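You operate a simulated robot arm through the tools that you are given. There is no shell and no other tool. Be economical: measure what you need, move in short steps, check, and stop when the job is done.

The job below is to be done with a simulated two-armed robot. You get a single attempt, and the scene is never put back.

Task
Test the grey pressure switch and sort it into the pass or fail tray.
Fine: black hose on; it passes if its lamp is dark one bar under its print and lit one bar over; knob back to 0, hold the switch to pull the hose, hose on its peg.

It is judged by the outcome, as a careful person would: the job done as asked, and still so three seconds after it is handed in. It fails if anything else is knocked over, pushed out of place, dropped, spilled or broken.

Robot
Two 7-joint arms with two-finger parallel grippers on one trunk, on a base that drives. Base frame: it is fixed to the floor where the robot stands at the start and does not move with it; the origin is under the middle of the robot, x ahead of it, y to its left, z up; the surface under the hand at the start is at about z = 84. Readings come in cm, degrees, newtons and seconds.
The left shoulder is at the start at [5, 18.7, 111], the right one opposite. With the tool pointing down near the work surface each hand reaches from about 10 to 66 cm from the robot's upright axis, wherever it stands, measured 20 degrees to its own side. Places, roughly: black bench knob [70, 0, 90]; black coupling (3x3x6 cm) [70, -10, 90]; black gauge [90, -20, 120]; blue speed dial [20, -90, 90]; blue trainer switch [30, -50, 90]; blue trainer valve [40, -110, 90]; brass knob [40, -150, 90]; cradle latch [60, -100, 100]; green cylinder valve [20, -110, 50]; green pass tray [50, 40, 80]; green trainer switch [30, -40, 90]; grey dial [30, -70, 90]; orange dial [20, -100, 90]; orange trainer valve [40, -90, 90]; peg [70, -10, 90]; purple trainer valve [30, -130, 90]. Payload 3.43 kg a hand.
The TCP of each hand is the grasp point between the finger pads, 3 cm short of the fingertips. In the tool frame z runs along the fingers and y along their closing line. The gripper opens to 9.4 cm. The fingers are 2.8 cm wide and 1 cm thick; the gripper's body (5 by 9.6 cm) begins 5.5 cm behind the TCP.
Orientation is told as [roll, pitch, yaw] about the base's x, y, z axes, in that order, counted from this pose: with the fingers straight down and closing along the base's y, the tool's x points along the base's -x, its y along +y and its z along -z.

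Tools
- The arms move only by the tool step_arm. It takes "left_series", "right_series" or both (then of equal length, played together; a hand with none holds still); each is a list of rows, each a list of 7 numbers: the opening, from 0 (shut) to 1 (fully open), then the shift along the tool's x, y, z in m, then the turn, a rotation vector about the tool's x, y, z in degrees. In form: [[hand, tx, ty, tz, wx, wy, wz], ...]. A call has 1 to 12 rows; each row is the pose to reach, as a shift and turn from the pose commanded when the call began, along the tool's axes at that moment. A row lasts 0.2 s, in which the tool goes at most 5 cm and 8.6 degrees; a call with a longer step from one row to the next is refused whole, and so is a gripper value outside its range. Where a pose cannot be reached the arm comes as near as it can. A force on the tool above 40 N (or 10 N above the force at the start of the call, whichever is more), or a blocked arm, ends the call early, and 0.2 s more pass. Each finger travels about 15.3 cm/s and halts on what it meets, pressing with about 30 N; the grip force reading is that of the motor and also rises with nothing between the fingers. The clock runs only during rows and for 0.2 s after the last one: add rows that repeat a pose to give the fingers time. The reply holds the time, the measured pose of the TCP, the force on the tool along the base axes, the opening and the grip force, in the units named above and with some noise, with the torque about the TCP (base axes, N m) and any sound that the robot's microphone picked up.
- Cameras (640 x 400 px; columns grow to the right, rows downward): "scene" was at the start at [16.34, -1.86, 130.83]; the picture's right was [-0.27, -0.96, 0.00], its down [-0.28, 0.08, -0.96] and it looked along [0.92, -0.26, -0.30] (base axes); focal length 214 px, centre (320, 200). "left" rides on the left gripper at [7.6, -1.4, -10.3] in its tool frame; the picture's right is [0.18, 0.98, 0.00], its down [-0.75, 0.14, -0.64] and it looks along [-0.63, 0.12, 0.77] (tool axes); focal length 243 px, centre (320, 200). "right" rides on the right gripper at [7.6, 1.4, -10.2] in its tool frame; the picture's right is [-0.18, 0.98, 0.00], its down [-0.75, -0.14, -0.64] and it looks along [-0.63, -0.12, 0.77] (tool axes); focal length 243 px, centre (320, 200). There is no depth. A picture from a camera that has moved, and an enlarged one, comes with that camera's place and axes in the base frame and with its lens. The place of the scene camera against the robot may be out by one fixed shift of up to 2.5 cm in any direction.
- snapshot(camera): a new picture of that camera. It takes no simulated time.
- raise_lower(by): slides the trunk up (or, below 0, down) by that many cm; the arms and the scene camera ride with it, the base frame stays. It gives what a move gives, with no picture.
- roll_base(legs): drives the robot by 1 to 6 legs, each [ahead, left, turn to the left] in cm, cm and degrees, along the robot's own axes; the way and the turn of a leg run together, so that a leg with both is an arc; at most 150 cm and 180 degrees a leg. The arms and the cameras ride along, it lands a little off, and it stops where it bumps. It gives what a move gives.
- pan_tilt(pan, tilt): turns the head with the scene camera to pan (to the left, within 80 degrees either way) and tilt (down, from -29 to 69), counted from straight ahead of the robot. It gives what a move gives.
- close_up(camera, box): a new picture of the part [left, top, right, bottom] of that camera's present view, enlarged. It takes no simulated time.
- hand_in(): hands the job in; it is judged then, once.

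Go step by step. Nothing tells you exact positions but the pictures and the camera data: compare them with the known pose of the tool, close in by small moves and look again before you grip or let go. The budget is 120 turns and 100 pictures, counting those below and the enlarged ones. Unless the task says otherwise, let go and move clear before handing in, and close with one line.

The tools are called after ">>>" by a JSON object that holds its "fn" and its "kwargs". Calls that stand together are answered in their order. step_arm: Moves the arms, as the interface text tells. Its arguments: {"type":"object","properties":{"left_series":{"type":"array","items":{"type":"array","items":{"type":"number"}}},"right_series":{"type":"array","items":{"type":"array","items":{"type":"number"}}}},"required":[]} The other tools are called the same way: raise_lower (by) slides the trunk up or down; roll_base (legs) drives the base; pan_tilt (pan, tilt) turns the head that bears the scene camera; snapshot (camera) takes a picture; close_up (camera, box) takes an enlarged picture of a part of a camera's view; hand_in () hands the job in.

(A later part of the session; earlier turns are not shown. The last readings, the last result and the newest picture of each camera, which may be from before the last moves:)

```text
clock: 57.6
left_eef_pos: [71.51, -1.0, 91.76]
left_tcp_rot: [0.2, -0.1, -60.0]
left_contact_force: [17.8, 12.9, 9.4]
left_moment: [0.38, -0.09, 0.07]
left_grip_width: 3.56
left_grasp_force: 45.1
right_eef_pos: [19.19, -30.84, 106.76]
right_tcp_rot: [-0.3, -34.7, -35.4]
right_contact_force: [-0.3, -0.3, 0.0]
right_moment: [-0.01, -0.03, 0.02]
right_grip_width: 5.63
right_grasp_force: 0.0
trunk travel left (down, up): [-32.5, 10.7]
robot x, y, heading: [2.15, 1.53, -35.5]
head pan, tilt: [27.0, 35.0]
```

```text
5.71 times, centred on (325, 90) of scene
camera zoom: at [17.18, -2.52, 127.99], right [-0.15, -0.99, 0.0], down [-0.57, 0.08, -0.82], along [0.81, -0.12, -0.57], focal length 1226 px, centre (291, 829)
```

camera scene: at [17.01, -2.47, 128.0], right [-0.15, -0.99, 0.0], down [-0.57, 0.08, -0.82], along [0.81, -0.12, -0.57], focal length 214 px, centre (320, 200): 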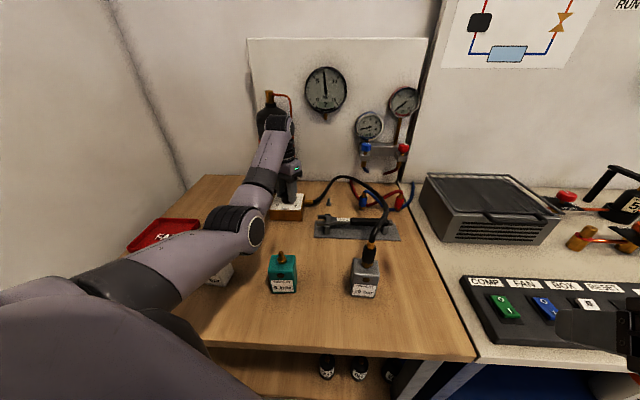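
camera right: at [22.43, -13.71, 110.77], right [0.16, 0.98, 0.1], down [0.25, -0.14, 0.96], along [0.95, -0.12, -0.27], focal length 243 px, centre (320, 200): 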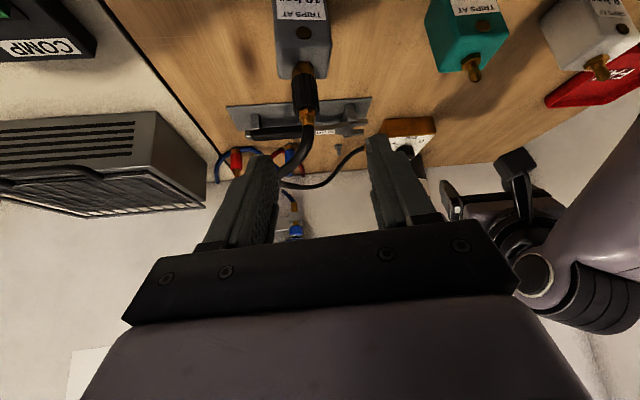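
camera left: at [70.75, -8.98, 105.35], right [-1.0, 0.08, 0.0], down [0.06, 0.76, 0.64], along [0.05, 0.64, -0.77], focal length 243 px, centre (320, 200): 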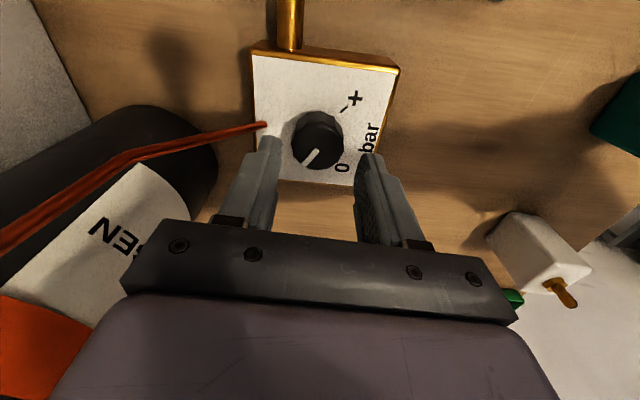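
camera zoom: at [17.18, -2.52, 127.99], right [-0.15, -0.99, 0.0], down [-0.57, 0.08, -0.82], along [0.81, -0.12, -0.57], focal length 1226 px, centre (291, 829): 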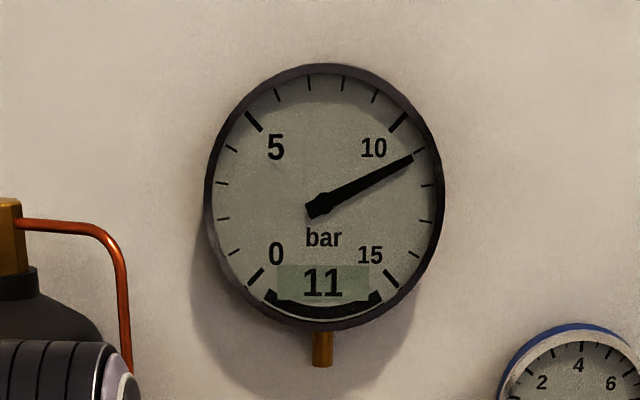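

The gauge shows 11. Checking the lamp.

>>> {"fn": "close_up", "kwargs": {"camera": "scene", "box": [330, 220, 410, 310]}}

```text
4.44 times, centred on (370, 265) of scene
camera zoom: at [17.18, -2.52, 127.99], right [-0.15, -0.99, 0.0], down [-0.57, 0.08, -0.82], along [0.81, -0.12, -0.57], focal length 953 px, centre (98, -89)
```

zoom: 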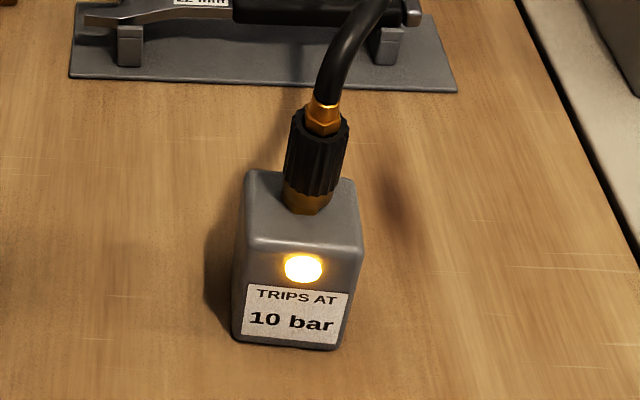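

Lit at 11, dark at 9: it passes. Now I'll turn the knob counter-clockwise back toward 0.

>>> {"fn": "step_arm", "kwargs": {"left_series": [[0, 0, 0, 0, 0, 0, -8.5], [0, 0, 0, 0, 0, 0, -17], [0, 0, 0, 0, 0, 0, -25.5], [0, 0, 0, 0, 0, 0, -34], [0, 0, 0, 0, 0, 0, -42.5], [0, 0, 0, 0, 0, 0, -51], [0, 0, 0, 0, 0, 0, -59.5], [0, 0, 0, 0, 0, 0, -68], [0, 0, 0, 0, 0, 0, -76.5], [0, 0, 0, 0, 0, 0, -85], [0, 0, 0, 0, 0, 0, -93.5], [0, 0, 0, 0, 0, 0, -102]]}}

>>> {"fn": "step_arm", "kwargs": {"left_series": [[0.42, 0, 0, 0, 0, 0, 0], [0.42, 0, 0, 0, 0, 0, 0], [0.42, 0, 0, 0, 0, 0, 8.5], [0.42, 0, 0, 0, 0, 0, 17], [0.42, 0, 0, 0, 0, 0, 25.5], [0.42, 0, 0, 0, 0, 0, 34], [0.42, 0, 0, 0, 0, 0, 42.5], [0.42, 0, 0, 0, 0, 0, 51], [0.42, 0, 0, 0, 0, 0, 59.5], [0.42, 0, 0, 0, 0, 0, 68], [0.42, 0, 0, 0, 0, 0, 76.5], [0.42, 0, 0, 0, 0, 0, 85]]}}

>>> {"fn": "close_up", "kwargs": {"camera": "scene", "box": [295, 55, 355, 125]}}

```text
clock: 60.2
left_eef_pos: [71.53, -1.4, 92.03]
left_tcp_rot: [-0.1, -0.1, 41.9]
left_contact_force: [16.8, -11.3, 10.8]
left_moment: [0.76, -0.63, -0.05]
left_grip_width: 3.56
left_grasp_force: 45.0
right_eef_pos: [19.21, -31.04, 106.53]
right_tcp_rot: [0.0, -34.8, -35.5]
right_contact_force: [0.0, -0.4, 0.2]
right_moment: [0.01, 0.0, -0.01]
right_grip_width: 5.64
right_grasp_force: 0.1
trunk travel left (down, up): [-32.5, 10.7]
robot x, y, heading: [2.07, 1.23, -35.7]
head pan, tilt: [27.0, 35.0]
```

```text
clock: 62.8
left_eef_pos: [71.32, -1.21, 91.91]
left_tcp_rot: [0.1, -0.1, -43.3]
left_contact_force: [-0.1, -0.1, -1.1]
left_moment: [0.01, 0.01, 0.01]
left_grip_width: 3.94
left_grasp_force: 0.1
right_eef_pos: [19.13, -30.98, 106.62]
right_tcp_rot: [-0.1, -34.8, -35.4]
right_contact_force: [0.3, -0.1, 0.7]
right_moment: [-0.02, 0.03, 0.01]
right_grip_width: 5.63
right_grasp_force: 0.0
trunk travel left (down, up): [-32.5, 10.7]
robot x, y, heading: [1.94, 1.03, -35.3]
head pan, tilt: [27.0, 35.0]
```

```text
5.71 times, centred on (325, 90) of scene
camera zoom: at [17.09, -2.65, 127.99], right [-0.15, -0.99, 0.0], down [-0.57, 0.08, -0.82], along [0.81, -0.12, -0.57], focal length 1226 px, centre (291, 829)
```

zoom: 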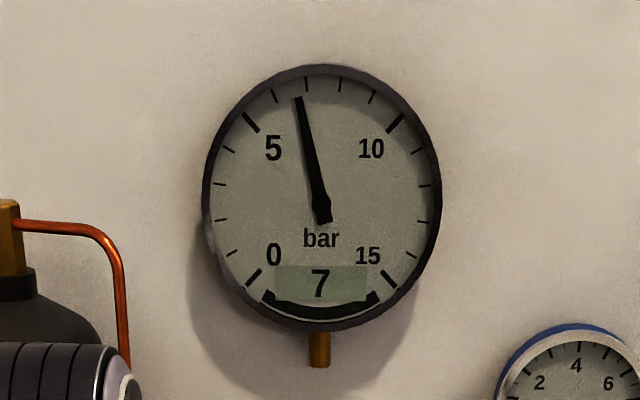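

>>> {"fn": "step_arm", "kwargs": {"left_series": [[0, 0, 0, 0, 0, 0, 0], [0, 0, 0, 0, 0, 0, 0], [0, 0, 0, 0, 0, 0, -8.5], [0, 0, 0, 0, 0, 0, -17], [0, 0, 0, 0, 0, 0, -25.5], [0, 0, 0, 0, 0, 0, -34], [0, 0, 0, 0, 0, 0, -42.5], [0, 0, 0, 0, 0, 0, -51], [0, 0, 0, 0, 0, 0, -59.5], [0, 0, 0, 0, 0, 0, -68], [0, 0, 0, 0, 0, 0, -76.5], [0, 0, 0, 0, 0, 0, -85]]}}

>>> {"fn": "step_arm", "kwargs": {"left_series": [[0, 0, 0, 0, 0, 0, -8], [0, 0, 0, 0, 0, 0, -8], [0.42, 0, 0, 0, 0, 0, -8], [0.42, 0, 0, 0, 0, 0, -8], [0.42, 0, 0, 0, 0, 0, 0], [0.42, 0, 0, 0, 0, 0, 8.5], [0.42, 0, 0, 0, 0, 0, 17], [0.42, 0, 0, 0, 0, 0, 25.5], [0.42, 0, 0, 0, 0, 0, 34], [0.42, 0, 0, 0, 0, 0, 42.5], [0.42, 0, 0, 0, 0, 0, 51], [0.42, 0, 0, 0, 0, 0, 59.5]]}}

>>> {"fn": "close_up", "kwargs": {"camera": "scene", "box": [295, 55, 355, 125]}}

```text
clock: 65.4
left_eef_pos: [71.48, -1.4, 91.77]
left_tcp_rot: [-0.3, 0.0, 41.9]
left_contact_force: [15.2, -9.2, 6.8]
left_moment: [0.12, 0.06, -0.05]
left_grip_width: 3.54
left_grasp_force: 45.8
right_eef_pos: [19.2, -31.05, 106.62]
right_tcp_rot: [0.0, -34.9, -35.6]
right_contact_force: [0.5, -0.5, 0.1]
right_moment: [0.01, 0.02, 0.0]
right_grip_width: 5.61
right_grasp_force: 0.0
trunk travel left (down, up): [-32.5, 10.7]
robot x, y, heading: [2.39, 1.3, -35.6]
head pan, tilt: [27.0, 35.0]
```

```text
clock: 68.0
left_eef_pos: [71.45, -1.16, 91.81]
left_tcp_rot: [-0.1, 0.0, -18.0]
left_contact_force: [-0.5, -0.1, -0.1]
left_moment: [0.01, 0.01, 0.0]
left_grip_width: 3.95
left_grasp_force: 0.0
right_eef_pos: [19.08, -31.07, 106.69]
right_tcp_rot: [0.0, -34.8, -35.3]
right_contact_force: [0.5, 0.6, -0.4]
right_moment: [0.0, -0.01, 0.04]
right_grip_width: 5.65
right_grasp_force: 0.1
trunk travel left (down, up): [-32.5, 10.7]
robot x, y, heading: [2.02, 1.24, -35.3]
head pan, tilt: [27.0, 35.0]
```

```text
5.71 times, centred on (325, 90) of scene
camera zoom: at [17.09, -2.65, 127.99], right [-0.15, -0.99, 0.0], down [-0.57, 0.08, -0.82], along [0.81, -0.12, -0.57], focal length 1226 px, centre (291, 829)
```

zoom: 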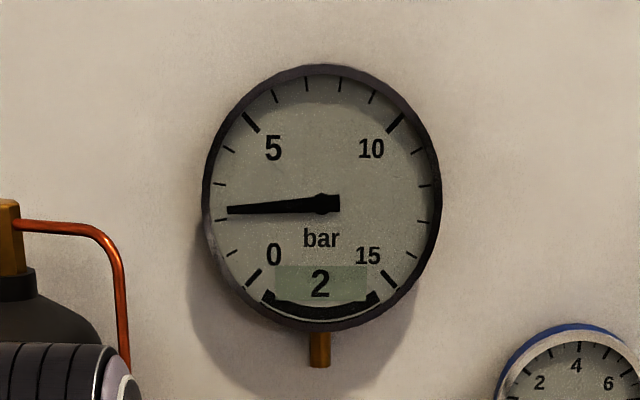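

2.2 bar left; one more grip and about 60° back.

>>> {"fn": "step_arm", "kwargs": {"left_series": [[0, 0, 0, 0, 0, 0, 0], [0, 0, 0, 0, 0, 0, 0], [0, 0, 0, 0, 0, 0, -8], [0, 0, 0, 0, 0, 0, -16], [0, 0, 0, 0, 0, 0, -24], [0, 0, 0, 0, 0, 0, -32], [0, 0, 0, 0, 0, 0, -40], [0, 0, 0, 0, 0, 0, -48], [0, 0, 0, 0, 0, 0, -56], [0, 0, 0, 0, 0, 0, -61], [0, 0, 0, 0, 0, 0, -61]]}}

>>> {"fn": "close_up", "kwargs": {"camera": "scene", "box": [295, 55, 355, 125]}}

```text
clock: 70.4
left_eef_pos: [71.38, -1.58, 91.82]
left_tcp_rot: [0.1, 0.1, 43.2]
left_contact_force: [4.5, -20.9, 3.0]
left_moment: [0.11, -0.13, -0.72]
left_grip_width: 3.58
left_grasp_force: 45.1
right_eef_pos: [19.15, -31.3, 106.47]
right_tcp_rot: [0.1, -34.7, -35.5]
right_contact_force: [-0.2, -0.3, -0.2]
right_moment: [-0.03, 0.0, 0.02]
right_grip_width: 5.65
right_grasp_force: 0.1
trunk travel left (down, up): [-32.5, 10.7]
robot x, y, heading: [2.11, 1.12, -35.7]
head pan, tilt: [27.0, 35.0]
```

```text
5.71 times, centred on (325, 90) of scene
camera zoom: at [17.11, -2.88, 127.98], right [-0.15, -0.99, 0.0], down [-0.57, 0.09, -0.82], along [0.81, -0.12, -0.57], focal length 1226 px, centre (291, 829)
```

zoom: 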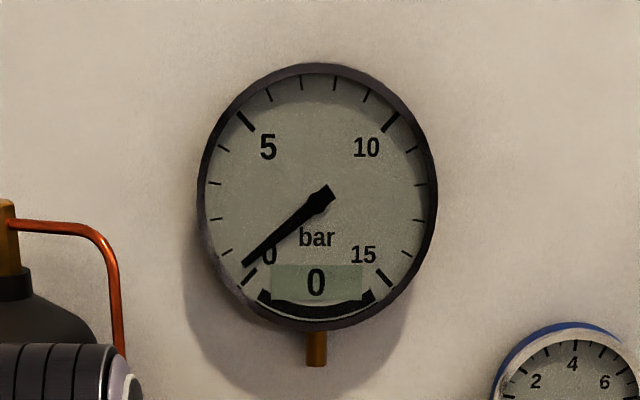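

Resistance suggests the zero stop was reached. I'll let go, lift off, and check that the gauge settles at 0.

>>> {"fn": "step_arm", "kwargs": {"left_series": [[0.42, 0, 0, 0, 0, 0, 0], [0.42, 0, 0, 0, 0, 0, 0], [0.42, 0, 0, -0.02, 0, 0, 0], [0.42, 0, 0, -0.05, 0, 0, 0], [0.42, 0, 0, -0.05, 0, 0, 0]]}}

>>> {"fn": "close_up", "kwargs": {"camera": "scene", "box": [295, 55, 355, 125]}}

>>> {"fn": "snapshot", "kwargs": {"camera": "left"}}

```text
clock: 71.6
left_eef_pos: [71.54, -0.92, 96.89]
left_tcp_rot: [0.1, 0.1, 43.3]
left_contact_force: [0.5, 0.4, -0.4]
left_moment: [0.01, -0.02, 0.03]
left_grip_width: 3.94
left_grasp_force: 0.0
right_eef_pos: [19.16, -30.95, 106.67]
right_tcp_rot: [-0.1, -34.7, -35.4]
right_contact_force: [-1.0, 0.3, 0.2]
right_moment: [0.01, 0.01, -0.03]
right_grip_width: 5.58
right_grasp_force: 0.1
trunk travel left (down, up): [-32.5, 10.7]
robot x, y, heading: [2.32, 1.63, -35.3]
head pan, tilt: [27.0, 35.0]
```

```text
5.71 times, centred on (325, 90) of scene
camera zoom: at [17.08, -2.64, 127.99], right [-0.15, -0.99, 0.0], down [-0.57, 0.08, -0.82], along [0.81, -0.12, -0.57], focal length 1226 px, centre (291, 829)
```

zoom: 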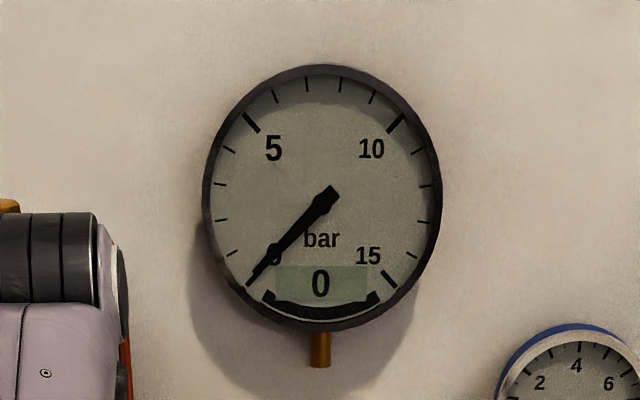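

```text
28 pictures are left
camera left: at [66.8, -7.2, 107.23], right [-0.81, 0.59, 0.0], down [0.45, 0.62, 0.64], along [0.38, 0.52, -0.77], focal length 243 px, centre (320, 200)
```

left: 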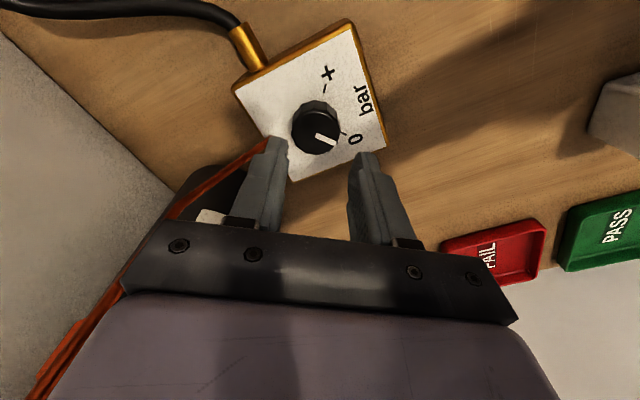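

Gauge 0 and pointer at 0. Next: the right hand will hold the switch from the front, low and tilted, while the left hand takes the coupling from above. First I'll bring the right hand in front of the switch.

>>> {"fn": "step_arm", "kwargs": {"right_series": [[0.9, 0.008, 0.0336, 0.0035, -4.04, 0, -5.82], [0.9, 0.016, 0.0672, 0.007, -8.1, 0, -11.6], [0.9, 0.024, 0.1, 0.0105, -12.1, 0, -17.5], [0.9, 0.032, 0.134, 0.014, -16.2, 0, -23.3], [0.9, 0.0396, 0.168, 0.0175, -20.2, 0, -29.1], [0.9, 0.0396, 0.168, 0.0175, -20.2, 0, -29.1]], "left_series": [[0.6, 0, 0, -0.03, 0, 0, 0], [0.6, 0, 0, -0.07, 0, 0, 0], [0.6, 0, 0, -0.11, 0, 0, 0], [0.6, 0, 0, -0.14, 0, 0, 0], [0.6, 0, 0, -0.14, 0, 0, 0], [0.6, 0, 0, -0.14, 0, 0, 0]]}}

>>> {"fn": "step_arm", "kwargs": {"right_series": [[0.9, 0, 0, 0, 0, -6.7, 0], [0.9, 0, 0, 0, 0, -13.4, 0], [0.9, 0, 0, 0, 0, -20, 0], [0.9, 0, 0, 0, 0, -20, 0]]}}

>>> {"fn": "snapshot", "kwargs": {"camera": "right"}}

>>> {"fn": "snapshot", "kwargs": {"camera": "scene"}}

```text
clock: 73.0
left_eef_pos: [71.69, -1.29, 110.85]
left_tcp_rot: [0.0, 0.0, 43.2]
left_contact_force: [-0.7, -0.1, 0.6]
left_moment: [0.02, -0.02, -0.02]
left_grip_width: 5.64
left_grasp_force: 0.1
right_eef_pos: [27.13, -15.98, 102.85]
right_tcp_rot: [-0.1, -34.8, 0.2]
right_contact_force: [-0.2, 0.2, 0.7]
right_moment: [-0.04, -0.02, -0.02]
right_grip_width: 8.45
right_grasp_force: 0.1
trunk travel left (down, up): [-32.5, 10.7]
robot x, y, heading: [2.11, 1.44, -35.4]
head pan, tilt: [27.0, 35.0]
```

```text
clock: 74.0
left_eef_pos: [71.61, -1.22, 110.95]
left_tcp_rot: [0.0, 0.0, 43.2]
left_contact_force: [0.2, 0.5, -0.8]
left_moment: [0.02, -0.01, 0.0]
left_grip_width: 5.67
left_grasp_force: 0.0
right_eef_pos: [27.97, -15.91, 102.96]
right_tcp_rot: [-0.1, -54.8, 0.1]
right_contact_force: [-0.5, -0.4, 0.4]
right_moment: [-0.02, 0.0, 0.01]
right_grip_width: 8.47
right_grasp_force: 0.1
right hand out of reach, approached as far as the arm can: row 3, 4
trunk travel left (down, up): [-32.5, 10.7]
robot x, y, heading: [2.05, 1.54, -35.3]
head pan, tilt: [27.0, 35.0]
```

```text
27 pictures are left
camera right: at [15.07, -14.24, 102.77], right [0.11, 0.98, 0.15], down [-0.09, -0.14, 0.99], along [0.99, -0.12, 0.07], focal length 243 px, centre (320, 200)
```

right: 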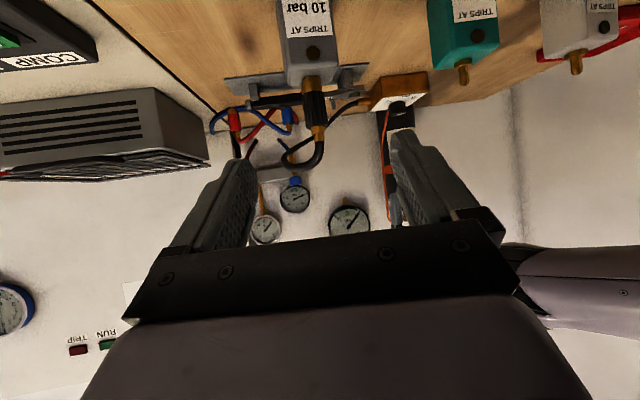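

```text
26 pictures are left
camera scene: at [17.08, -2.65, 127.99], right [-0.15, -0.99, 0.0], down [-0.57, 0.08, -0.82], along [0.81, -0.12, -0.57], focal length 214 px, centre (320, 200)
```

scene: 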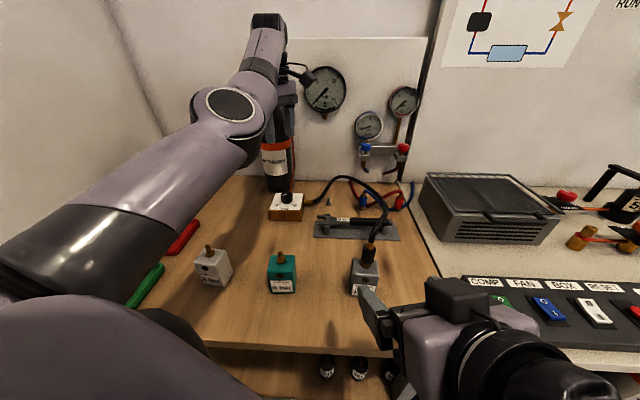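

The switch is at y≈-16.2. I'll bring the right hand down the approach line to straddle the box.

>>> {"fn": "step_arm", "kwargs": {"right_series": [[0.9, 0.015, -0.001, 0.031, 0, 0, 0], [0.9, 0.03, -0.002, 0.062, 0, 0, 0], [0.9, 0.045, -0.003, 0.093, 0, 0, 0], [0.9, 0.045, -0.003, 0.12, 0, 0, 0], [0.9, 0.045, -0.003, 0.145, 0, 0, 0], [0.9, 0.045, -0.003, 0.145, 0, 0, 0]]}}

>>> {"fn": "snapshot", "kwargs": {"camera": "right"}}

>>> {"fn": "close_up", "kwargs": {"camera": "scene", "box": [320, 200, 480, 320]}}

```text
clock: 75.4
left_eef_pos: [71.58, -1.42, 110.82]
left_tcp_rot: [0.0, 0.0, 43.3]
left_contact_force: [-0.3, 1.1, -0.8]
left_moment: [0.01, -0.01, -0.01]
left_grip_width: 5.64
left_grasp_force: 0.0
right_eef_pos: [37.13, -16.3, 90.64]
right_tcp_rot: [-0.1, -54.8, 0.1]
right_contact_force: [-0.2, -0.1, -0.1]
right_moment: [-0.04, -0.01, -0.02]
right_grip_width: 8.46
right_grasp_force: 0.1
trunk travel left (down, up): [-32.5, 10.7]
robot x, y, heading: [2.2, 1.07, -35.5]
head pan, tilt: [27.0, 35.0]
```

```text
25 pictures are left
camera right: at [24.27, -14.76, 90.53], right [0.11, 0.98, 0.15], down [-0.09, -0.14, 0.99], along [0.99, -0.12, 0.07], focal length 243 px, centre (320, 200)
```

right: 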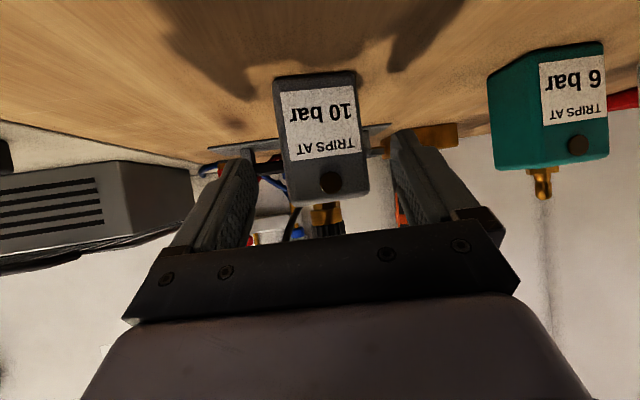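

```text
3.33 times, centred on (400, 260) of scene
camera zoom: at [17.08, -2.65, 127.99], right [-0.15, -0.99, 0.0], down [-0.57, 0.08, -0.82], along [0.81, -0.12, -0.57], focal length 715 px, centre (53, 0)
```

zoom: 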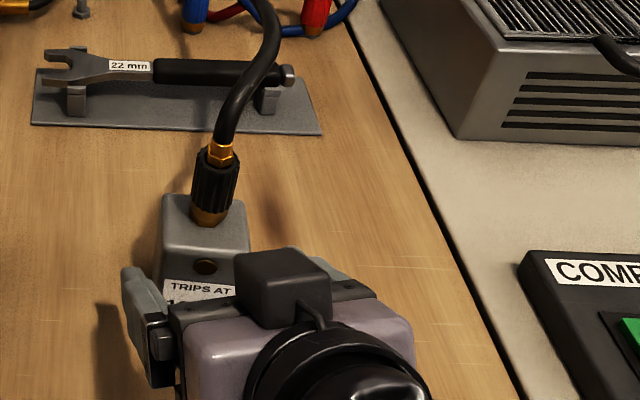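

The box is well centred. I'll advance the last 4.5 cm and grip it.

>>> {"fn": "step_arm", "kwargs": {"right_series": [[0.9, 0, 0, 0.023, 0, 0, 0], [0.9, 0, 0, 0.045, 0, 0, 0], [0.9, 0, 0, 0.045, 0, 0, 0], [0.65, 0, 0, 0.045, 0, 0, 0], [0.5, 0, 0, 0.045, 0, 0, 0], [0.3, 0, 0, 0.045, 0, 0, 0], [0.3, 0, 0, 0.045, 0, 0, 0]]}}

>>> {"fn": "close_up", "kwargs": {"camera": "scene", "box": [320, 200, 480, 320]}}

```text
clock: 77.0
left_eef_pos: [71.71, -1.28, 110.94]
left_tcp_rot: [0.1, 0.0, 43.3]
left_contact_force: [0.5, -0.9, 0.0]
left_moment: [-0.01, -0.01, -0.01]
left_grip_width: 5.64
left_grasp_force: 0.1
right_eef_pos: [40.87, -16.3, 88.1]
right_tcp_rot: [-0.1, -54.8, 0.1]
right_contact_force: [-0.4, 0.0, -0.1]
right_moment: [-0.03, -0.04, 0.03]
right_grip_width: 6.25
right_grasp_force: 30.0
trunk travel left (down, up): [-32.5, 10.7]
robot x, y, heading: [1.94, 1.28, -35.4]
head pan, tilt: [27.0, 35.0]
```

```text
3.33 times, centred on (400, 260) of scene
camera zoom: at [17.1, -2.65, 127.99], right [-0.15, -0.99, 0.0], down [-0.57, 0.08, -0.82], along [0.81, -0.12, -0.57], focal length 715 px, centre (53, 0)
```

zoom: 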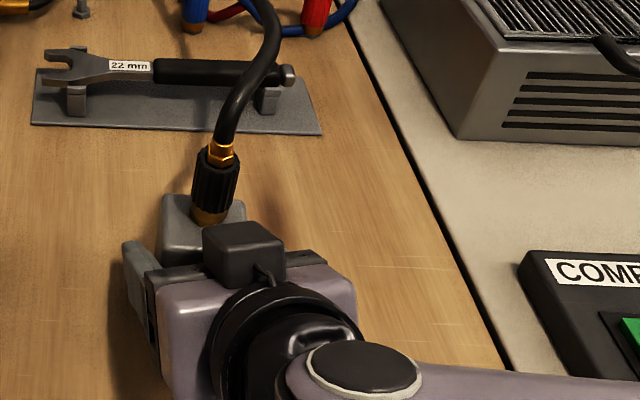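

The right hand holds the switch (6.25 cm). Now I'll bring the left hand over above the coupling, vertical, at yaw 0.

>>> {"fn": "step_arm", "kwargs": {"left_series": [[0.6, 0.0359, 0.0109, -0.01, 0, 0, 4.8], [0.6, 0.0718, 0.0218, -0.02, 0, 0, 9.6], [0.6, 0.1077, 0.0327, -0.03, 0, 0, 14.4], [0.6, 0.1436, 0.0436, -0.03, 0, 0, 19.2], [0.6, 0.1794, 0.0544, -0.03, 0, 0, 24], [0.6, 0.2153, 0.0653, -0.03, 0, 0, 28.9], [0.6, 0.2512, 0.0762, -0.03, 0, 0, 33.7], [0.6, 0.287, 0.0871, -0.03, 0, 0, 38.5], [0.6, 0.323, 0.098, -0.03, 0, 0, 43.3], [0.6, 0.323, 0.098, -0.03, 0, 0, 43.3]]}}

>>> {"fn": "snapshot", "kwargs": {"camera": "left"}}

>>> {"fn": "snapshot", "kwargs": {"camera": "scene"}}

```text
clock: 79.4
left_eef_pos: [53.7, -18.45, 121.7]
left_tcp_rot: [-3.4, 1.7, 3.8]
left_contact_force: [0.3, 0.4, -0.9]
left_moment: [-0.01, -0.03, -0.02]
left_grip_width: 5.63
left_grasp_force: 0.0
left hand out of reach, approached as far as the arm can: row 3, 5, 6, 7, 8, 9, 10
right_eef_pos: [40.79, -16.23, 88.07]
right_tcp_rot: [-0.2, -54.9, 0.2]
right_contact_force: [0.1, 0.2, 0.1]
right_moment: [-0.11, 0.11, -0.05]
right_grip_width: 5.63
right_grasp_force: 29.6
trunk travel left (down, up): [-32.5, 10.7]
robot x, y, heading: [2.05, 1.38, -35.4]
head pan, tilt: [27.0, 35.0]
stopped in row 10 (left hand): the arm was blocked; the commanded pose is now the measured one
```

```text
22 pictures are left
camera left: at [46.52, -19.67, 132.36], right [-0.25, 0.97, -0.05], down [0.76, 0.23, 0.61], along [0.6, 0.11, -0.79], focal length 243 px, centre (320, 200)
```

left: 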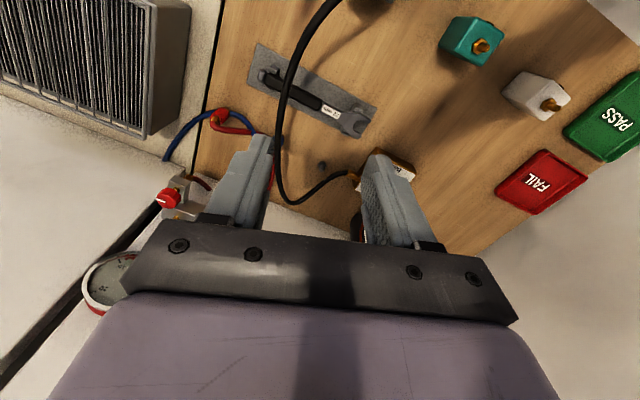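

```text
21 pictures are left
camera scene: at [17.08, -2.63, 127.99], right [-0.15, -0.99, 0.0], down [-0.57, 0.08, -0.82], along [0.81, -0.12, -0.57], focal length 214 px, centre (320, 200)
```

scene: 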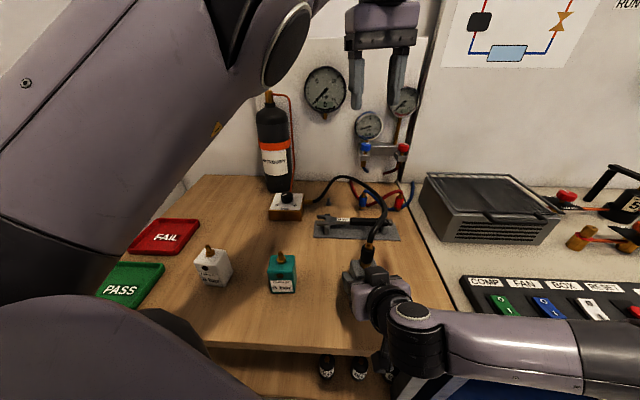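

The left arm stalled high in an awkward fold. I'll try a lower approach from here toward the coupling, with a slight forward tilt.

>>> {"fn": "step_arm", "kwargs": {"left_series": [[0.6, 0.015, 0.006, 0.03, -0.7, -2.3, 0.8], [0.6, 0.035, 0.012, 0.05, -1.4, -4.6, 1.5], [0.6, 0.06, 0.02, 0.065, -2, -7, 2.3], [0.6, 0.085, 0.028, 0.08, -2.7, -9.4, 3], [0.6, 0.115, 0.035, 0.09, -3.4, -11.7, 3.8], [0.6, 0.115, 0.035, 0.09, -3.4, -11.7, 3.8], [0.6, 0.115, 0.035, 0.09, -3.4, -11.7, 3.8]]}}

```text
clock: 81.2
left_eef_pos: [55.19, -21.12, 121.19]
left_tcp_rot: [-1.9, -8.6, 3.9]
left_contact_force: [0.3, -0.6, 0.3]
left_moment: [0.01, 0.02, 0.0]
left_grip_width: 5.62
left_grasp_force: 0.0
left hand out of reach, approached as far as the arm can: row 1, 2, 3, 4, 5, 6, 7
right_eef_pos: [40.8, -16.26, 88.13]
right_tcp_rot: [-0.2, -54.8, 0.1]
right_contact_force: [-1.0, 0.1, 1.8]
right_moment: [-0.06, 0.05, -0.06]
right_grip_width: 5.62
right_grasp_force: 30.1
trunk travel left (down, up): [-32.5, 10.7]
robot x, y, heading: [1.97, 1.57, -35.3]
head pan, tilt: [27.0, 35.0]
stopped in row 7 (left hand): the arm was blocked; the commanded pose is now the measured one
```

The left arm cannot fold into that pose. New plan: with the right hand, rotate the switch 30° in place so its faces suit the left hand coming from front-left, then let left hold the switch and right pull the hose as it did before.

>>> {"fn": "step_arm", "kwargs": {"right_series": [[0.3, 0, -0.001, 0, -6.1, 0, -4.3], [0.3, 0, -0.002, 0, -12.2, 0, -8.6], [0.3, -0.001, -0.0033, 0.001, -18.4, 0, -13], [0.3, -0.001, -0.0045, 0.001, -24.5, 0, -17.3], [0.3, -0.001, -0.0045, 0.001, -24.5, 0, -17.3]]}}

>>> {"fn": "close_up", "kwargs": {"camera": "scene", "box": [320, 200, 480, 320]}}

```text
clock: 82.4
left_eef_pos: [55.15, -21.38, 121.23]
left_tcp_rot: [-2.0, -8.5, 4.0]
left_contact_force: [0.0, -0.3, 0.9]
left_moment: [-0.02, 0.02, -0.01]
left_grip_width: 5.67
left_grasp_force: 0.1
right_eef_pos: [40.86, -16.78, 88.24]
right_tcp_rot: [-0.2, -54.7, 30.1]
right_contact_force: [0.1, -1.0, 0.0]
right_moment: [0.03, 0.02, 0.01]
right_grip_width: 5.6
right_grasp_force: 30.2
trunk travel left (down, up): [-32.5, 10.7]
robot x, y, heading: [2.61, 1.24, -35.4]
head pan, tilt: [27.0, 35.0]
```

```text
3.33 times, centred on (400, 260) of scene
camera zoom: at [17.11, -2.65, 127.99], right [-0.15, -0.99, 0.0], down [-0.57, 0.08, -0.82], along [0.81, -0.12, -0.57], focal length 715 px, centre (53, 0)
```

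zoom: 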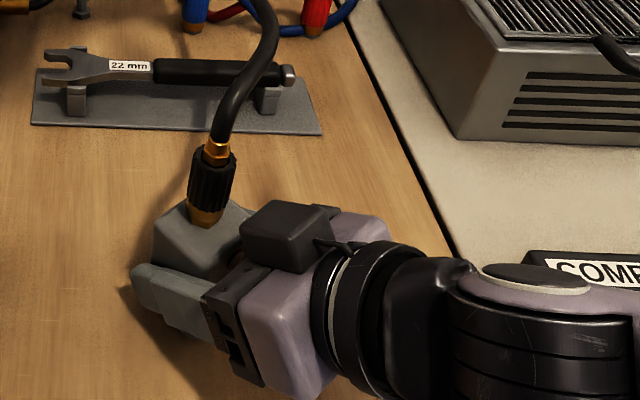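

That view is clear. I'll release with the right hand and back it off, while swinging the left hand to a natural yaw of -60°.

>>> {"fn": "step_arm", "kwargs": {"right_series": [[0.9, 0, 0, 0, 0, 0, 0], [0.9, 0, 0, 0, 0, 0, 0], [0.9, 0, 0, 0, 0, 0, 0], [0.9, 0, 0, -0.03, 0, 0, 0], [0.9, 0, 0, -0.06, 0, 0, 0], [0.9, 0, 0, -0.09, 0, 0, 0], [0.9, 0, 0, -0.12, 0, 0, 0], [0.9, 0, 0, -0.15, 0, 0, 0], [0.9, 0, 0, -0.15, 0, 0, 0]], "left_series": [[0.8, 0.009, 0.013, 0.001, 1.2, 0, 7.9], [0.8, 0.019, 0.026, 0.002, 2.4, 0, 15.8], [0.8, 0.028, 0.039, 0.003, 3.6, 0, 23.7], [0.8, 0.037, 0.052, 0.004, 4.7, 0, 31.6], [0.8, 0.047, 0.065, 0.006, 5.9, 0, 39.5], [0.8, 0.056, 0.078, 0.007, 7.1, 0, 47.4], [0.8, 0.066, 0.092, 0.008, 8.3, 0, 55.4], [0.8, 0.075, 0.105, 0.009, 9.5, 0, 63.3], [0.8, 0.075, 0.105, 0.009, 9.5, 0, 63.3]]}}

>>> {"fn": "snapshot", "kwargs": {"camera": "scene"}}

```text
clock: 83.0
left_eef_pos: [58.17, -17.54, 114.35]
left_tcp_rot: [-0.8, 0.1, -9.0]
left_contact_force: [0.6, 0.2, 0.1]
left_moment: [0.0, 0.0, -0.01]
left_grip_width: 7.52
left_grasp_force: 0.1
left hand out of reach, approached as far as the arm can: row 1, 2, 3
right_eef_pos: [40.98, -16.66, 88.29]
right_tcp_rot: [-0.3, -54.7, 30.2]
right_contact_force: [-0.1, -0.1, 0.4]
right_moment: [0.04, 0.03, 0.01]
right_grip_width: 8.48
right_grasp_force: 0.1
trunk travel left (down, up): [-32.5, 10.7]
robot x, y, heading: [2.26, 1.36, -35.3]
head pan, tilt: [27.0, 35.0]
stopped in row 3 (left hand): the arm was blocked; the commanded pose is now the measured one
```

```text
19 pictures are left
camera scene: at [17.14, -2.62, 127.99], right [-0.15, -0.99, 0.0], down [-0.57, 0.08, -0.82], along [0.81, -0.12, -0.57], focal length 214 px, centre (320, 200)
```

scene: 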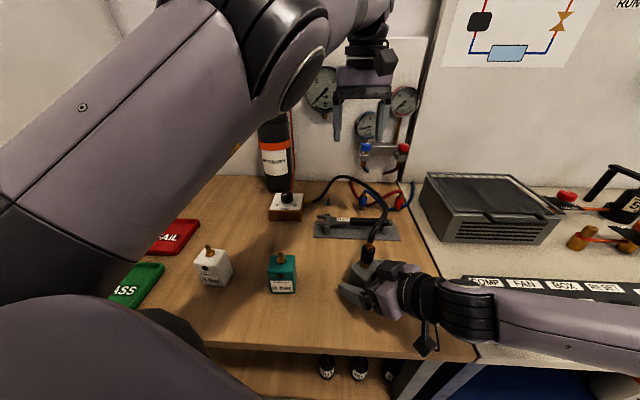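

The left arm's elbow is blocking. I'll retreat the right hand and take the left hand back outward to the left to unfold it.

>>> {"fn": "step_arm", "kwargs": {"right_series": [[0.9, 0, 0, -0.02, 0, 0, 0], [0.9, 0, 0, -0.045, 0, 0, 0], [0.9, 0, 0, -0.07, 0, 0, 0], [0.9, 0, 0, -0.095, 0, 0, 0], [0.9, 0, 0, -0.12, 0, 0, 0], [0.9, 0, 0, -0.14, 0, 0, 0], [0.9, 0, 0, -0.14, 0, 0, 0]], "left_series": [[0.8, 0.001, 0.025, 0.001, 0, 0, 3], [0.8, 0.002, 0.05, 0.003, 0, 0, 6], [0.8, 0.003, 0.076, 0.004, 0, 0, 9], [0.8, 0.004, 0.1, 0.006, 0, 0, 12], [0.8, 0.005, 0.126, 0.007, 0, 0, 15], [0.8, 0.006, 0.15, 0.009, 0, 0, 18], [0.8, 0.0075, 0.176, 0.01, 0, 0, 21]]}}

>>> {"fn": "step_arm", "kwargs": {"left_series": [[0.8, 0.03, 0.02, 0, 0, 0, 3], [0.8, 0.06, 0.04, 0, 0, 0, 6], [0.8, 0.09, 0.055, 0, 0, 0, 9], [0.8, 0.12, 0.07, 0, 0, 0, 12], [0.8, 0.15, 0.085, 0, 0, 0, 15], [0.8, 0.18, 0.1, 0, 0, 0, 18], [0.8, 0.18, 0.1, 0, 0, 0, 18]]}}

>>> {"fn": "snapshot", "kwargs": {"camera": "scene"}}

```text
clock: 84.6
left_eef_pos: [60.8, 1.7, 113.83]
left_tcp_rot: [-4.2, -1.5, -27.7]
left_contact_force: [0.3, -0.6, -0.6]
left_moment: [-0.01, -0.03, -0.02]
left_grip_width: 7.52
left_grasp_force: 0.0
right_eef_pos: [30.88, -22.41, 96.37]
right_tcp_rot: [-0.3, -54.8, 30.4]
right_contact_force: [-0.3, 0.0, 0.2]
right_moment: [-0.01, -0.06, -0.01]
right_grip_width: 8.47
right_grasp_force: 0.1
trunk travel left (down, up): [-32.5, 10.7]
robot x, y, heading: [2.2, 1.15, -35.3]
head pan, tilt: [27.0, 35.0]
```

```text
clock: 86.2
left_eef_pos: [49.7, 17.84, 112.97]
left_tcp_rot: [-1.5, -0.8, -48.0]
left_contact_force: [-0.4, -2.1, 0.5]
left_moment: [-0.01, 0.01, -0.01]
left_grip_width: 7.53
left_grasp_force: 0.0
right_eef_pos: [30.96, -22.46, 96.26]
right_tcp_rot: [-0.2, -54.8, 30.2]
right_contact_force: [-0.2, -0.8, -0.3]
right_moment: [0.0, 0.0, -0.01]
right_grip_width: 8.46
right_grasp_force: 0.1
trunk travel left (down, up): [-32.5, 10.7]
robot x, y, heading: [1.96, 1.14, -35.3]
head pan, tilt: [27.0, 35.0]
```

```text
18 pictures are left
camera scene: at [17.23, -2.37, 128.26], right [-0.11, -0.99, 0.0], down [-0.54, 0.06, -0.84], along [0.83, -0.09, -0.55], focal length 214 px, centre (320, 200)
```

scene: 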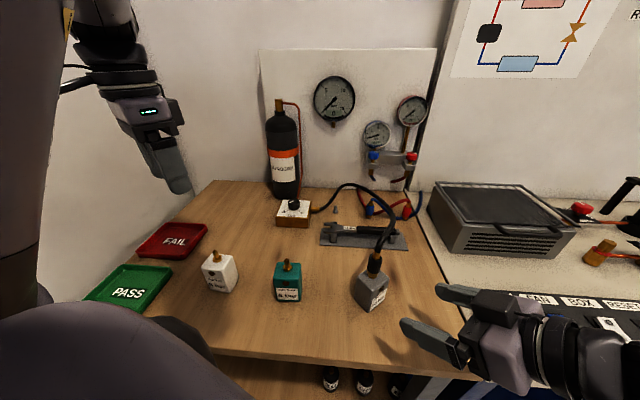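

The gripper is clear of everything. Now I'll bring the left hand to a pre-hold point front-left of the switch, tilted.

>>> {"fn": "step_arm", "kwargs": {"left_series": [[0.85, -0.006, -0.032, 0.01, 0.5, -5, 1.7], [0.85, -0.012, -0.063, 0.02, 1, -10, 3.4], [0.85, -0.017, -0.095, 0.03, 1.6, -15, 5.1], [0.85, -0.023, -0.126, 0.04, 2.1, -20, 6.9], [0.85, -0.029, -0.158, 0.05, 2.6, -25, 8.6], [0.85, -0.035, -0.19, 0.06, 3.2, -30, 10.3], [0.85, -0.0406, -0.221, 0.07, 3.7, -35, 12], [0.85, -0.0406, -0.221, 0.07, 3.7, -35, 12]]}}

>>> {"fn": "snapshot", "kwargs": {"camera": "left"}}

```text
clock: 88.0
left_eef_pos: [45.75, 4.1, 103.36]
left_tcp_rot: [-1.4, -35.1, -59.9]
left_contact_force: [0.2, 0.4, 0.4]
left_moment: [0.01, 0.01, -0.01]
left_grip_width: 7.97
left_grasp_force: 0.2
left hand out of reach, approached as far as the arm can: row 2, 3, 4, 5, 6, 7, 8
right_eef_pos: [30.99, -22.28, 96.23]
right_tcp_rot: [-0.2, -54.9, 30.1]
right_contact_force: [-0.3, 0.1, 0.6]
right_moment: [-0.03, 0.04, 0.0]
right_grip_width: 8.45
right_grasp_force: 0.0
trunk travel left (down, up): [-32.5, 10.7]
robot x, y, heading: [1.71, 1.67, -35.3]
head pan, tilt: [27.0, 35.0]
```

```text
17 pictures are left
camera left: at [38.49, 14.17, 107.34], right [0.78, 0.61, -0.12], down [0.26, -0.14, 0.96], along [0.57, -0.78, -0.27], focal length 243 px, centre (320, 200)
```

left: 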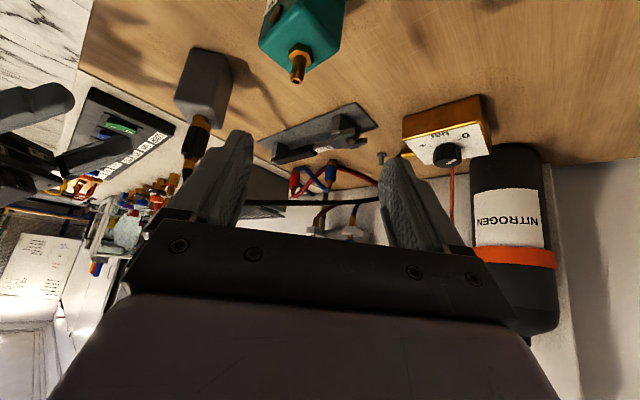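

At this heading the switch is too close for the left arm. I'll raise both hands and turn the base back to heading 0, where that pose was reachable before.

>>> {"fn": "step_arm", "kwargs": {"right_series": [[0.6, -0.019, -0.0014, -0.0286, 0, 4, 0], [0.6, -0.038, -0.0028, -0.0572, 0, 8, 0], [0.6, -0.057, -0.0042, -0.0858, 0, 12, 0], [0.6, -0.076, -0.0056, -0.1144, 0, 16, 0], [0.6, -0.095, -0.007, -0.143, 0, 20, 0], [0.6, -0.095, -0.007, -0.143, 0, 20, 0]], "left_series": [[0.85, -0.01, 0, -0.015, 0, 0, 0], [0.85, -0.02, 0, -0.03, 0, 0, 0], [0.85, -0.031, 0, -0.044, 0, 0, 0], [0.85, -0.042, 0, -0.059, 0, 0, 0], [0.85, -0.052, 0, -0.074, 0, 0, 0], [0.85, -0.052, 0, -0.074, 0, 0, 0]]}}

>>> {"fn": "roll_base", "kwargs": {"legs": [[0, 0, 35.3]]}}

>>> {"fn": "pan_tilt", "kwargs": {"pan": -8, "tilt": 40}}

>>> {"fn": "snapshot", "kwargs": {"camera": "scene"}}

```text
clock: 89.4
left_eef_pos: [49.68, 6.24, 109.87]
left_tcp_rot: [-1.8, -35.9, -59.4]
left_contact_force: [-0.5, 0.6, 0.3]
left_moment: [-0.03, 0.0, 0.04]
left_grip_width: 8.0
left_grasp_force: 0.0
left hand out of reach, approached as far as the arm can: row 1, 2, 3, 4, 5, 6
right_eef_pos: [26.09, -25.8, 112.27]
right_tcp_rot: [-0.1, -34.8, 30.1]
right_contact_force: [-0.1, 0.5, -0.7]
right_moment: [0.03, 0.01, 0.0]
right_grip_width: 5.66
right_grasp_force: 0.2
trunk travel left (down, up): [-32.5, 10.7]
robot x, y, heading: [1.83, 1.29, -35.5]
head pan, tilt: [27.0, 35.0]
```

```text
clock: 91.5
left_eef_pos: [38.21, 32.47, 109.99]
left_tcp_rot: [-1.6, -35.8, -24.9]
left_contact_force: [0.5, -0.3, -0.8]
left_moment: [0.03, -0.01, 0.0]
left_grip_width: 7.98
left_grasp_force: 0.1
right_eef_pos: [37.19, -7.17, 112.18]
right_tcp_rot: [-0.2, -34.8, 64.8]
right_contact_force: [-0.1, 0.2, 0.2]
right_moment: [0.0, -0.01, 0.0]
right_grip_width: 5.64
right_grasp_force: 0.1
trunk travel left (down, up): [-32.5, 10.7]
robot x, y, heading: [2.19, 1.37, -0.8]
head pan, tilt: [27.0, 35.0]
```

```text
clock: 92.5
left_eef_pos: [38.32, 32.32, 109.68]
left_tcp_rot: [-1.9, -35.5, -24.7]
left_contact_force: [0.3, 0.7, -0.3]
left_moment: [0.0, -0.01, 0.01]
left_grip_width: 7.99
left_grasp_force: 0.1
right_eef_pos: [37.31, -7.31, 112.23]
right_tcp_rot: [-0.3, -34.8, 64.8]
right_contact_force: [-0.5, -1.0, 0.0]
right_moment: [-0.02, 0.0, 0.01]
right_grip_width: 5.63
right_grasp_force: 0.1
trunk travel left (down, up): [-32.5, 10.7]
robot x, y, heading: [2.24, 1.2, -0.7]
head pan, tilt: [-8.0, 40.0]
```

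```text
16 pictures are left
camera scene: at [16.33, 8.22, 132.03], right [0.67, -0.74, 0.0], down [-0.13, -0.12, -0.99], along [0.73, 0.66, -0.17], focal length 214 px, centre (320, 200)
```

scene: 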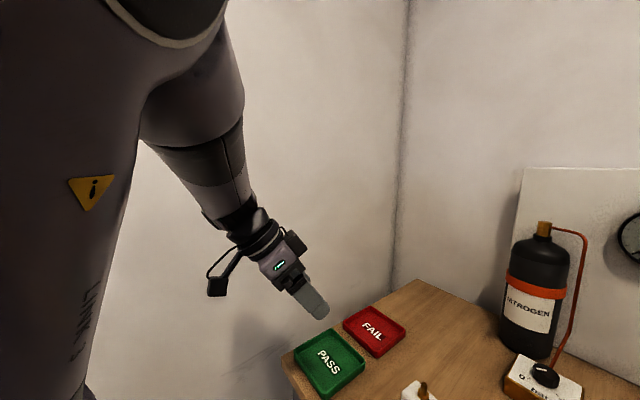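

The base is back, but the left elbow is pressing against the head camera. I'll stretch the left arm forward to free it.

>>> {"fn": "step_arm", "kwargs": {"left_series": [[0.85, -0.0275, -0.001, 0.0257, 0, 0, 0], [0.85, -0.055, -0.002, 0.0513, 0, 0, 0], [0.85, -0.0825, -0.0035, 0.077, 0, 0, 0], [0.85, -0.11, -0.005, 0.1027, 0, 0, 0], [0.85, -0.1375, -0.006, 0.128, 0, 0, 0], [0.85, -0.165, -0.007, 0.154, 0, 0, 0], [0.85, -0.165, -0.007, 0.154, 0, 0, 0]]}}

>>> {"fn": "pan_tilt", "kwargs": {"pan": -8, "tilt": 40}}

>>> {"fn": "snapshot", "kwargs": {"camera": "scene"}}

```text
clock: 94.1
left_eef_pos: [58.96, 25.72, 109.02]
left_tcp_rot: [-4.3, -38.4, -21.2]
left_contact_force: [0.7, -0.6, -1.1]
left_moment: [-0.01, -0.03, -0.04]
left_grip_width: 8.01
left_grasp_force: 0.1
left hand out of reach, approached as far as the arm can: row 3, 4, 5, 6, 7
right_eef_pos: [37.21, -7.26, 112.34]
right_tcp_rot: [-0.2, -34.8, 64.9]
right_contact_force: [0.5, 0.3, -0.8]
right_moment: [0.0, 0.02, 0.02]
right_grip_width: 5.64
right_grasp_force: 0.0
trunk travel left (down, up): [-32.5, 10.7]
robot x, y, heading: [1.85, 1.51, -0.5]
head pan, tilt: [-8.0, 40.0]
```

```text
clock: 94.7
left_eef_pos: [59.05, 25.76, 108.62]
left_tcp_rot: [-4.4, -38.1, -21.1]
left_contact_force: [-0.3, 0.2, -0.7]
left_moment: [-0.01, 0.02, 0.02]
left_grip_width: 7.98
left_grasp_force: 0.0
right_eef_pos: [37.23, -7.32, 112.35]
right_tcp_rot: [-0.2, -34.8, 64.8]
right_contact_force: [1.0, -0.6, 0.2]
right_moment: [0.0, 0.02, 0.0]
right_grip_width: 5.63
right_grasp_force: 0.1
trunk travel left (down, up): [-32.5, 10.7]
robot x, y, heading: [1.8, 1.19, -1.0]
head pan, tilt: [-8.0, 40.0]
```

```text
15 pictures are left
camera scene: at [17.87, 0.66, 127.24], right [-0.15, -0.99, 0.0], down [-0.64, 0.1, -0.77], along [0.76, -0.12, -0.64], focal length 214 px, centre (320, 200)
```

scene: 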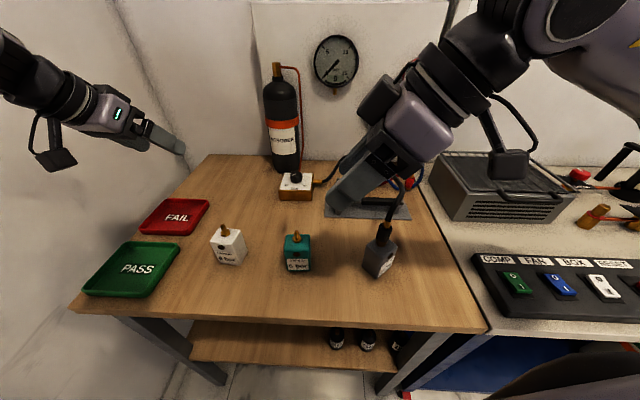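

The head is free and everything stands as before. Now I'll move the right hand back to the right (yaw 0) and the left hand to a neutral pose.

>>> {"fn": "step_arm", "kwargs": {"right_series": [[0.7, 0.0126, -0.001, -0.01, 4.6, 0, 6.7], [0.7, 0.025, -0.0015, -0.0205, 9.3, 0, 13.35], [0.7, 0.038, -0.002, -0.031, 13.9, 0, 20], [0.7, 0.05, -0.003, -0.041, 18.5, 0, 26.7], [0.7, 0.063, -0.004, -0.051, 23.2, 0, 33.4], [0.7, 0.076, -0.005, -0.0615, 27.8, 0, 40], [0.7, 0.088, -0.006, -0.072, 32.5, 0, 46.7], [0.7, 0.101, -0.006, -0.082, 37.1, 0, 53.4], [0.7, 0.101, -0.006, -0.082, 37.1, 0, 53.4]], "left_series": [[0.85, 0.014, -0.0186, -0.0164, -0.5, 3.5, 0], [0.85, 0.028, -0.037, -0.033, -1.1, 7, 0], [0.85, 0.042, -0.056, -0.049, -1.6, 10.5, 0], [0.85, 0.055, -0.0745, -0.0655, -2.2, 14, 0], [0.85, 0.069, -0.093, -0.082, -2.7, 17.5, 0], [0.85, 0.083, -0.112, -0.098, -3.3, 21, 0], [0.85, 0.097, -0.13, -0.115, -3.9, 24.5, 0], [0.85, 0.111, -0.149, -0.131, -4.4, 28, 0], [0.85, 0.111, -0.149, -0.131, -4.4, 28, 0]]}}

>>> {"fn": "snapshot", "kwargs": {"camera": "scene"}}

```text
clock: 96.7
left_eef_pos: [39.84, 32.83, 113.7]
left_tcp_rot: [-3.7, -9.3, -22.3]
left_contact_force: [0.2, 0.4, -0.1]
left_moment: [0.02, -0.05, 0.02]
left_grip_width: 8.0
left_grasp_force: 0.0
left hand out of reach, approached as far as the arm can: row 1, 2, 3, 4, 5, 6, 7, 8, 9
right_eef_pos: [32.09, -19.34, 113.24]
right_tcp_rot: [-0.2, -34.9, -0.5]
right_contact_force: [-1.0, -0.9, 0.2]
right_moment: [0.0, -0.01, 0.01]
right_grip_width: 6.59
right_grasp_force: 0.0
trunk travel left (down, up): [-32.5, 10.7]
robot x, y, heading: [2.01, 1.29, -0.8]
head pan, tilt: [-8.0, 40.0]
```

```text
14 pictures are left
camera scene: at [18.37, 1.01, 133.46], right [-0.11, -0.99, 0.0], down [-0.02, 0.0, -1.0], along [0.99, -0.11, -0.02], focal length 214 px, centre (320, 200)
```

scene: 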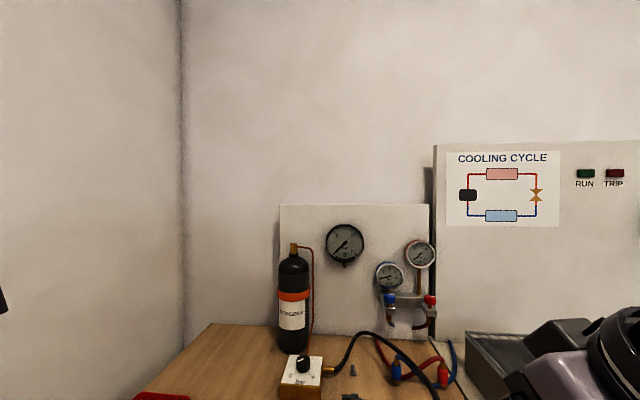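

The left elbow sits high by the head, so this arm works best well out to its own side. Turning the base about -62° puts the switch (and the peg) on the left arm's good side; then right holds the switch from its free face and left pulls vertically.

>>> {"fn": "roll_base", "kwargs": {"legs": [[0, 0, -61]]}}

>>> {"fn": "pan_tilt", "kwargs": {"pan": 50, "tilt": 40}}

>>> {"fn": "snapshot", "kwargs": {"camera": "scene"}}

```text
clock: 99.8
left_eef_pos: [47.53, -17.45, 113.84]
left_tcp_rot: [-3.5, -9.3, -84.6]
left_contact_force: [0.3, -1.0, 0.2]
left_moment: [0.02, -0.03, 0.0]
left_grip_width: 7.99
left_grasp_force: 0.1
right_eef_pos: [-2.18, -34.87, 113.17]
right_tcp_rot: [-0.1, -34.9, -62.4]
right_contact_force: [-0.3, 0.0, 0.3]
right_moment: [0.02, 0.01, -0.02]
right_grip_width: 6.56
right_grasp_force: 0.1
trunk travel left (down, up): [-32.5, 10.7]
robot x, y, heading: [1.94, 1.45, -62.9]
head pan, tilt: [-8.0, 40.0]
```

```text
clock: 101.1
left_eef_pos: [47.62, -17.2, 113.61]
left_tcp_rot: [-4.1, -9.6, -84.2]
left_contact_force: [-0.8, 0.4, 0.1]
left_moment: [-0.01, 0.0, 0.0]
left_grip_width: 7.97
left_grasp_force: 0.1
right_eef_pos: [-2.26, -35.0, 113.17]
right_tcp_rot: [-0.1, -34.9, -62.4]
right_contact_force: [-1.1, 0.6, 0.2]
right_moment: [0.05, -0.02, 0.0]
right_grip_width: 6.57
right_grasp_force: 0.1
trunk travel left (down, up): [-32.5, 10.7]
robot x, y, heading: [2.3, 0.88, -63.1]
head pan, tilt: [50.0, 40.0]
```

```text
13 pictures are left
camera scene: at [9.97, -10.94, 127.45], right [-0.9, -0.43, 0.0], down [-0.27, 0.56, -0.78], along [0.34, -0.71, -0.62], focal length 214 px, centre (320, 200)
```

scene: 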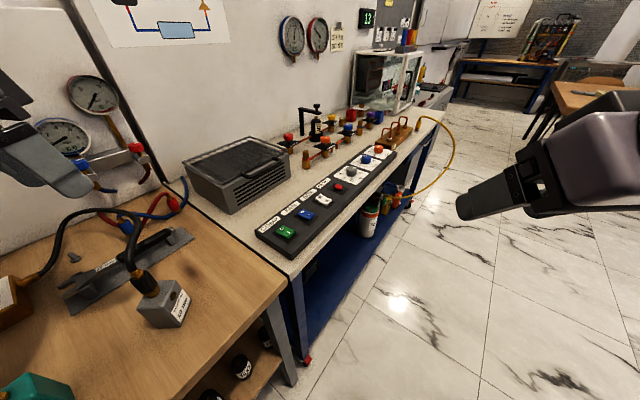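

Left hand now hangs near the switch. I'll bring the right hand round to the front-right of the switch with yaw +30°.

>>> {"fn": "step_arm", "kwargs": {"right_series": [[0.9, 0, 0.0225, 0.0078, -4.8, 0, -6.9], [0.9, 0, 0.045, 0.0156, -9.6, 0, -13.8], [0.9, 0, 0.0676, 0.0235, -14.4, 0, -20.7], [0.9, 0, 0.09, 0.0313, -19.2, 0, -27.6], [0.9, 0, 0.1127, 0.039, -24, 0, -34.5], [0.9, 0, 0.1353, 0.047, -28.8, 0, -41.4], [0.9, 0, 0.158, 0.0547, -33.6, 0, -48.3], [0.9, 0, 0.18, 0.0625, -38.4, 0, -55.2], [0.9, 0, 0.203, 0.07, -43.2, 0, -62.1], [0.9, 0, 0.2255, 0.078, -48, 0, -69], [0.9, -0.001, 0.248, 0.086, -52.8, 0, -75.9], [0.9, -0.001, 0.248, 0.086, -52.8, 0, -75.9]]}}

```text
clock: 103.7
left_eef_pos: [47.72, -17.33, 113.56]
left_tcp_rot: [-4.4, -9.6, -84.1]
left_contact_force: [0.0, -0.2, 0.4]
left_moment: [-0.02, 0.0, 0.01]
left_grip_width: 8.01
left_grasp_force: 0.0
right_eef_pos: [19.87, -28.44, 106.76]
right_tcp_rot: [-0.2, -34.8, 21.7]
right_contact_force: [-0.7, 0.0, -0.7]
right_moment: [-0.01, -0.01, 0.03]
right_grip_width: 8.46
right_grasp_force: 0.2
right hand out of reach, approached as far as the arm can: row 11, 12
trunk travel left (down, up): [-32.5, 10.7]
robot x, y, heading: [2.26, 1.36, -62.8]
head pan, tilt: [50.0, 40.0]
```

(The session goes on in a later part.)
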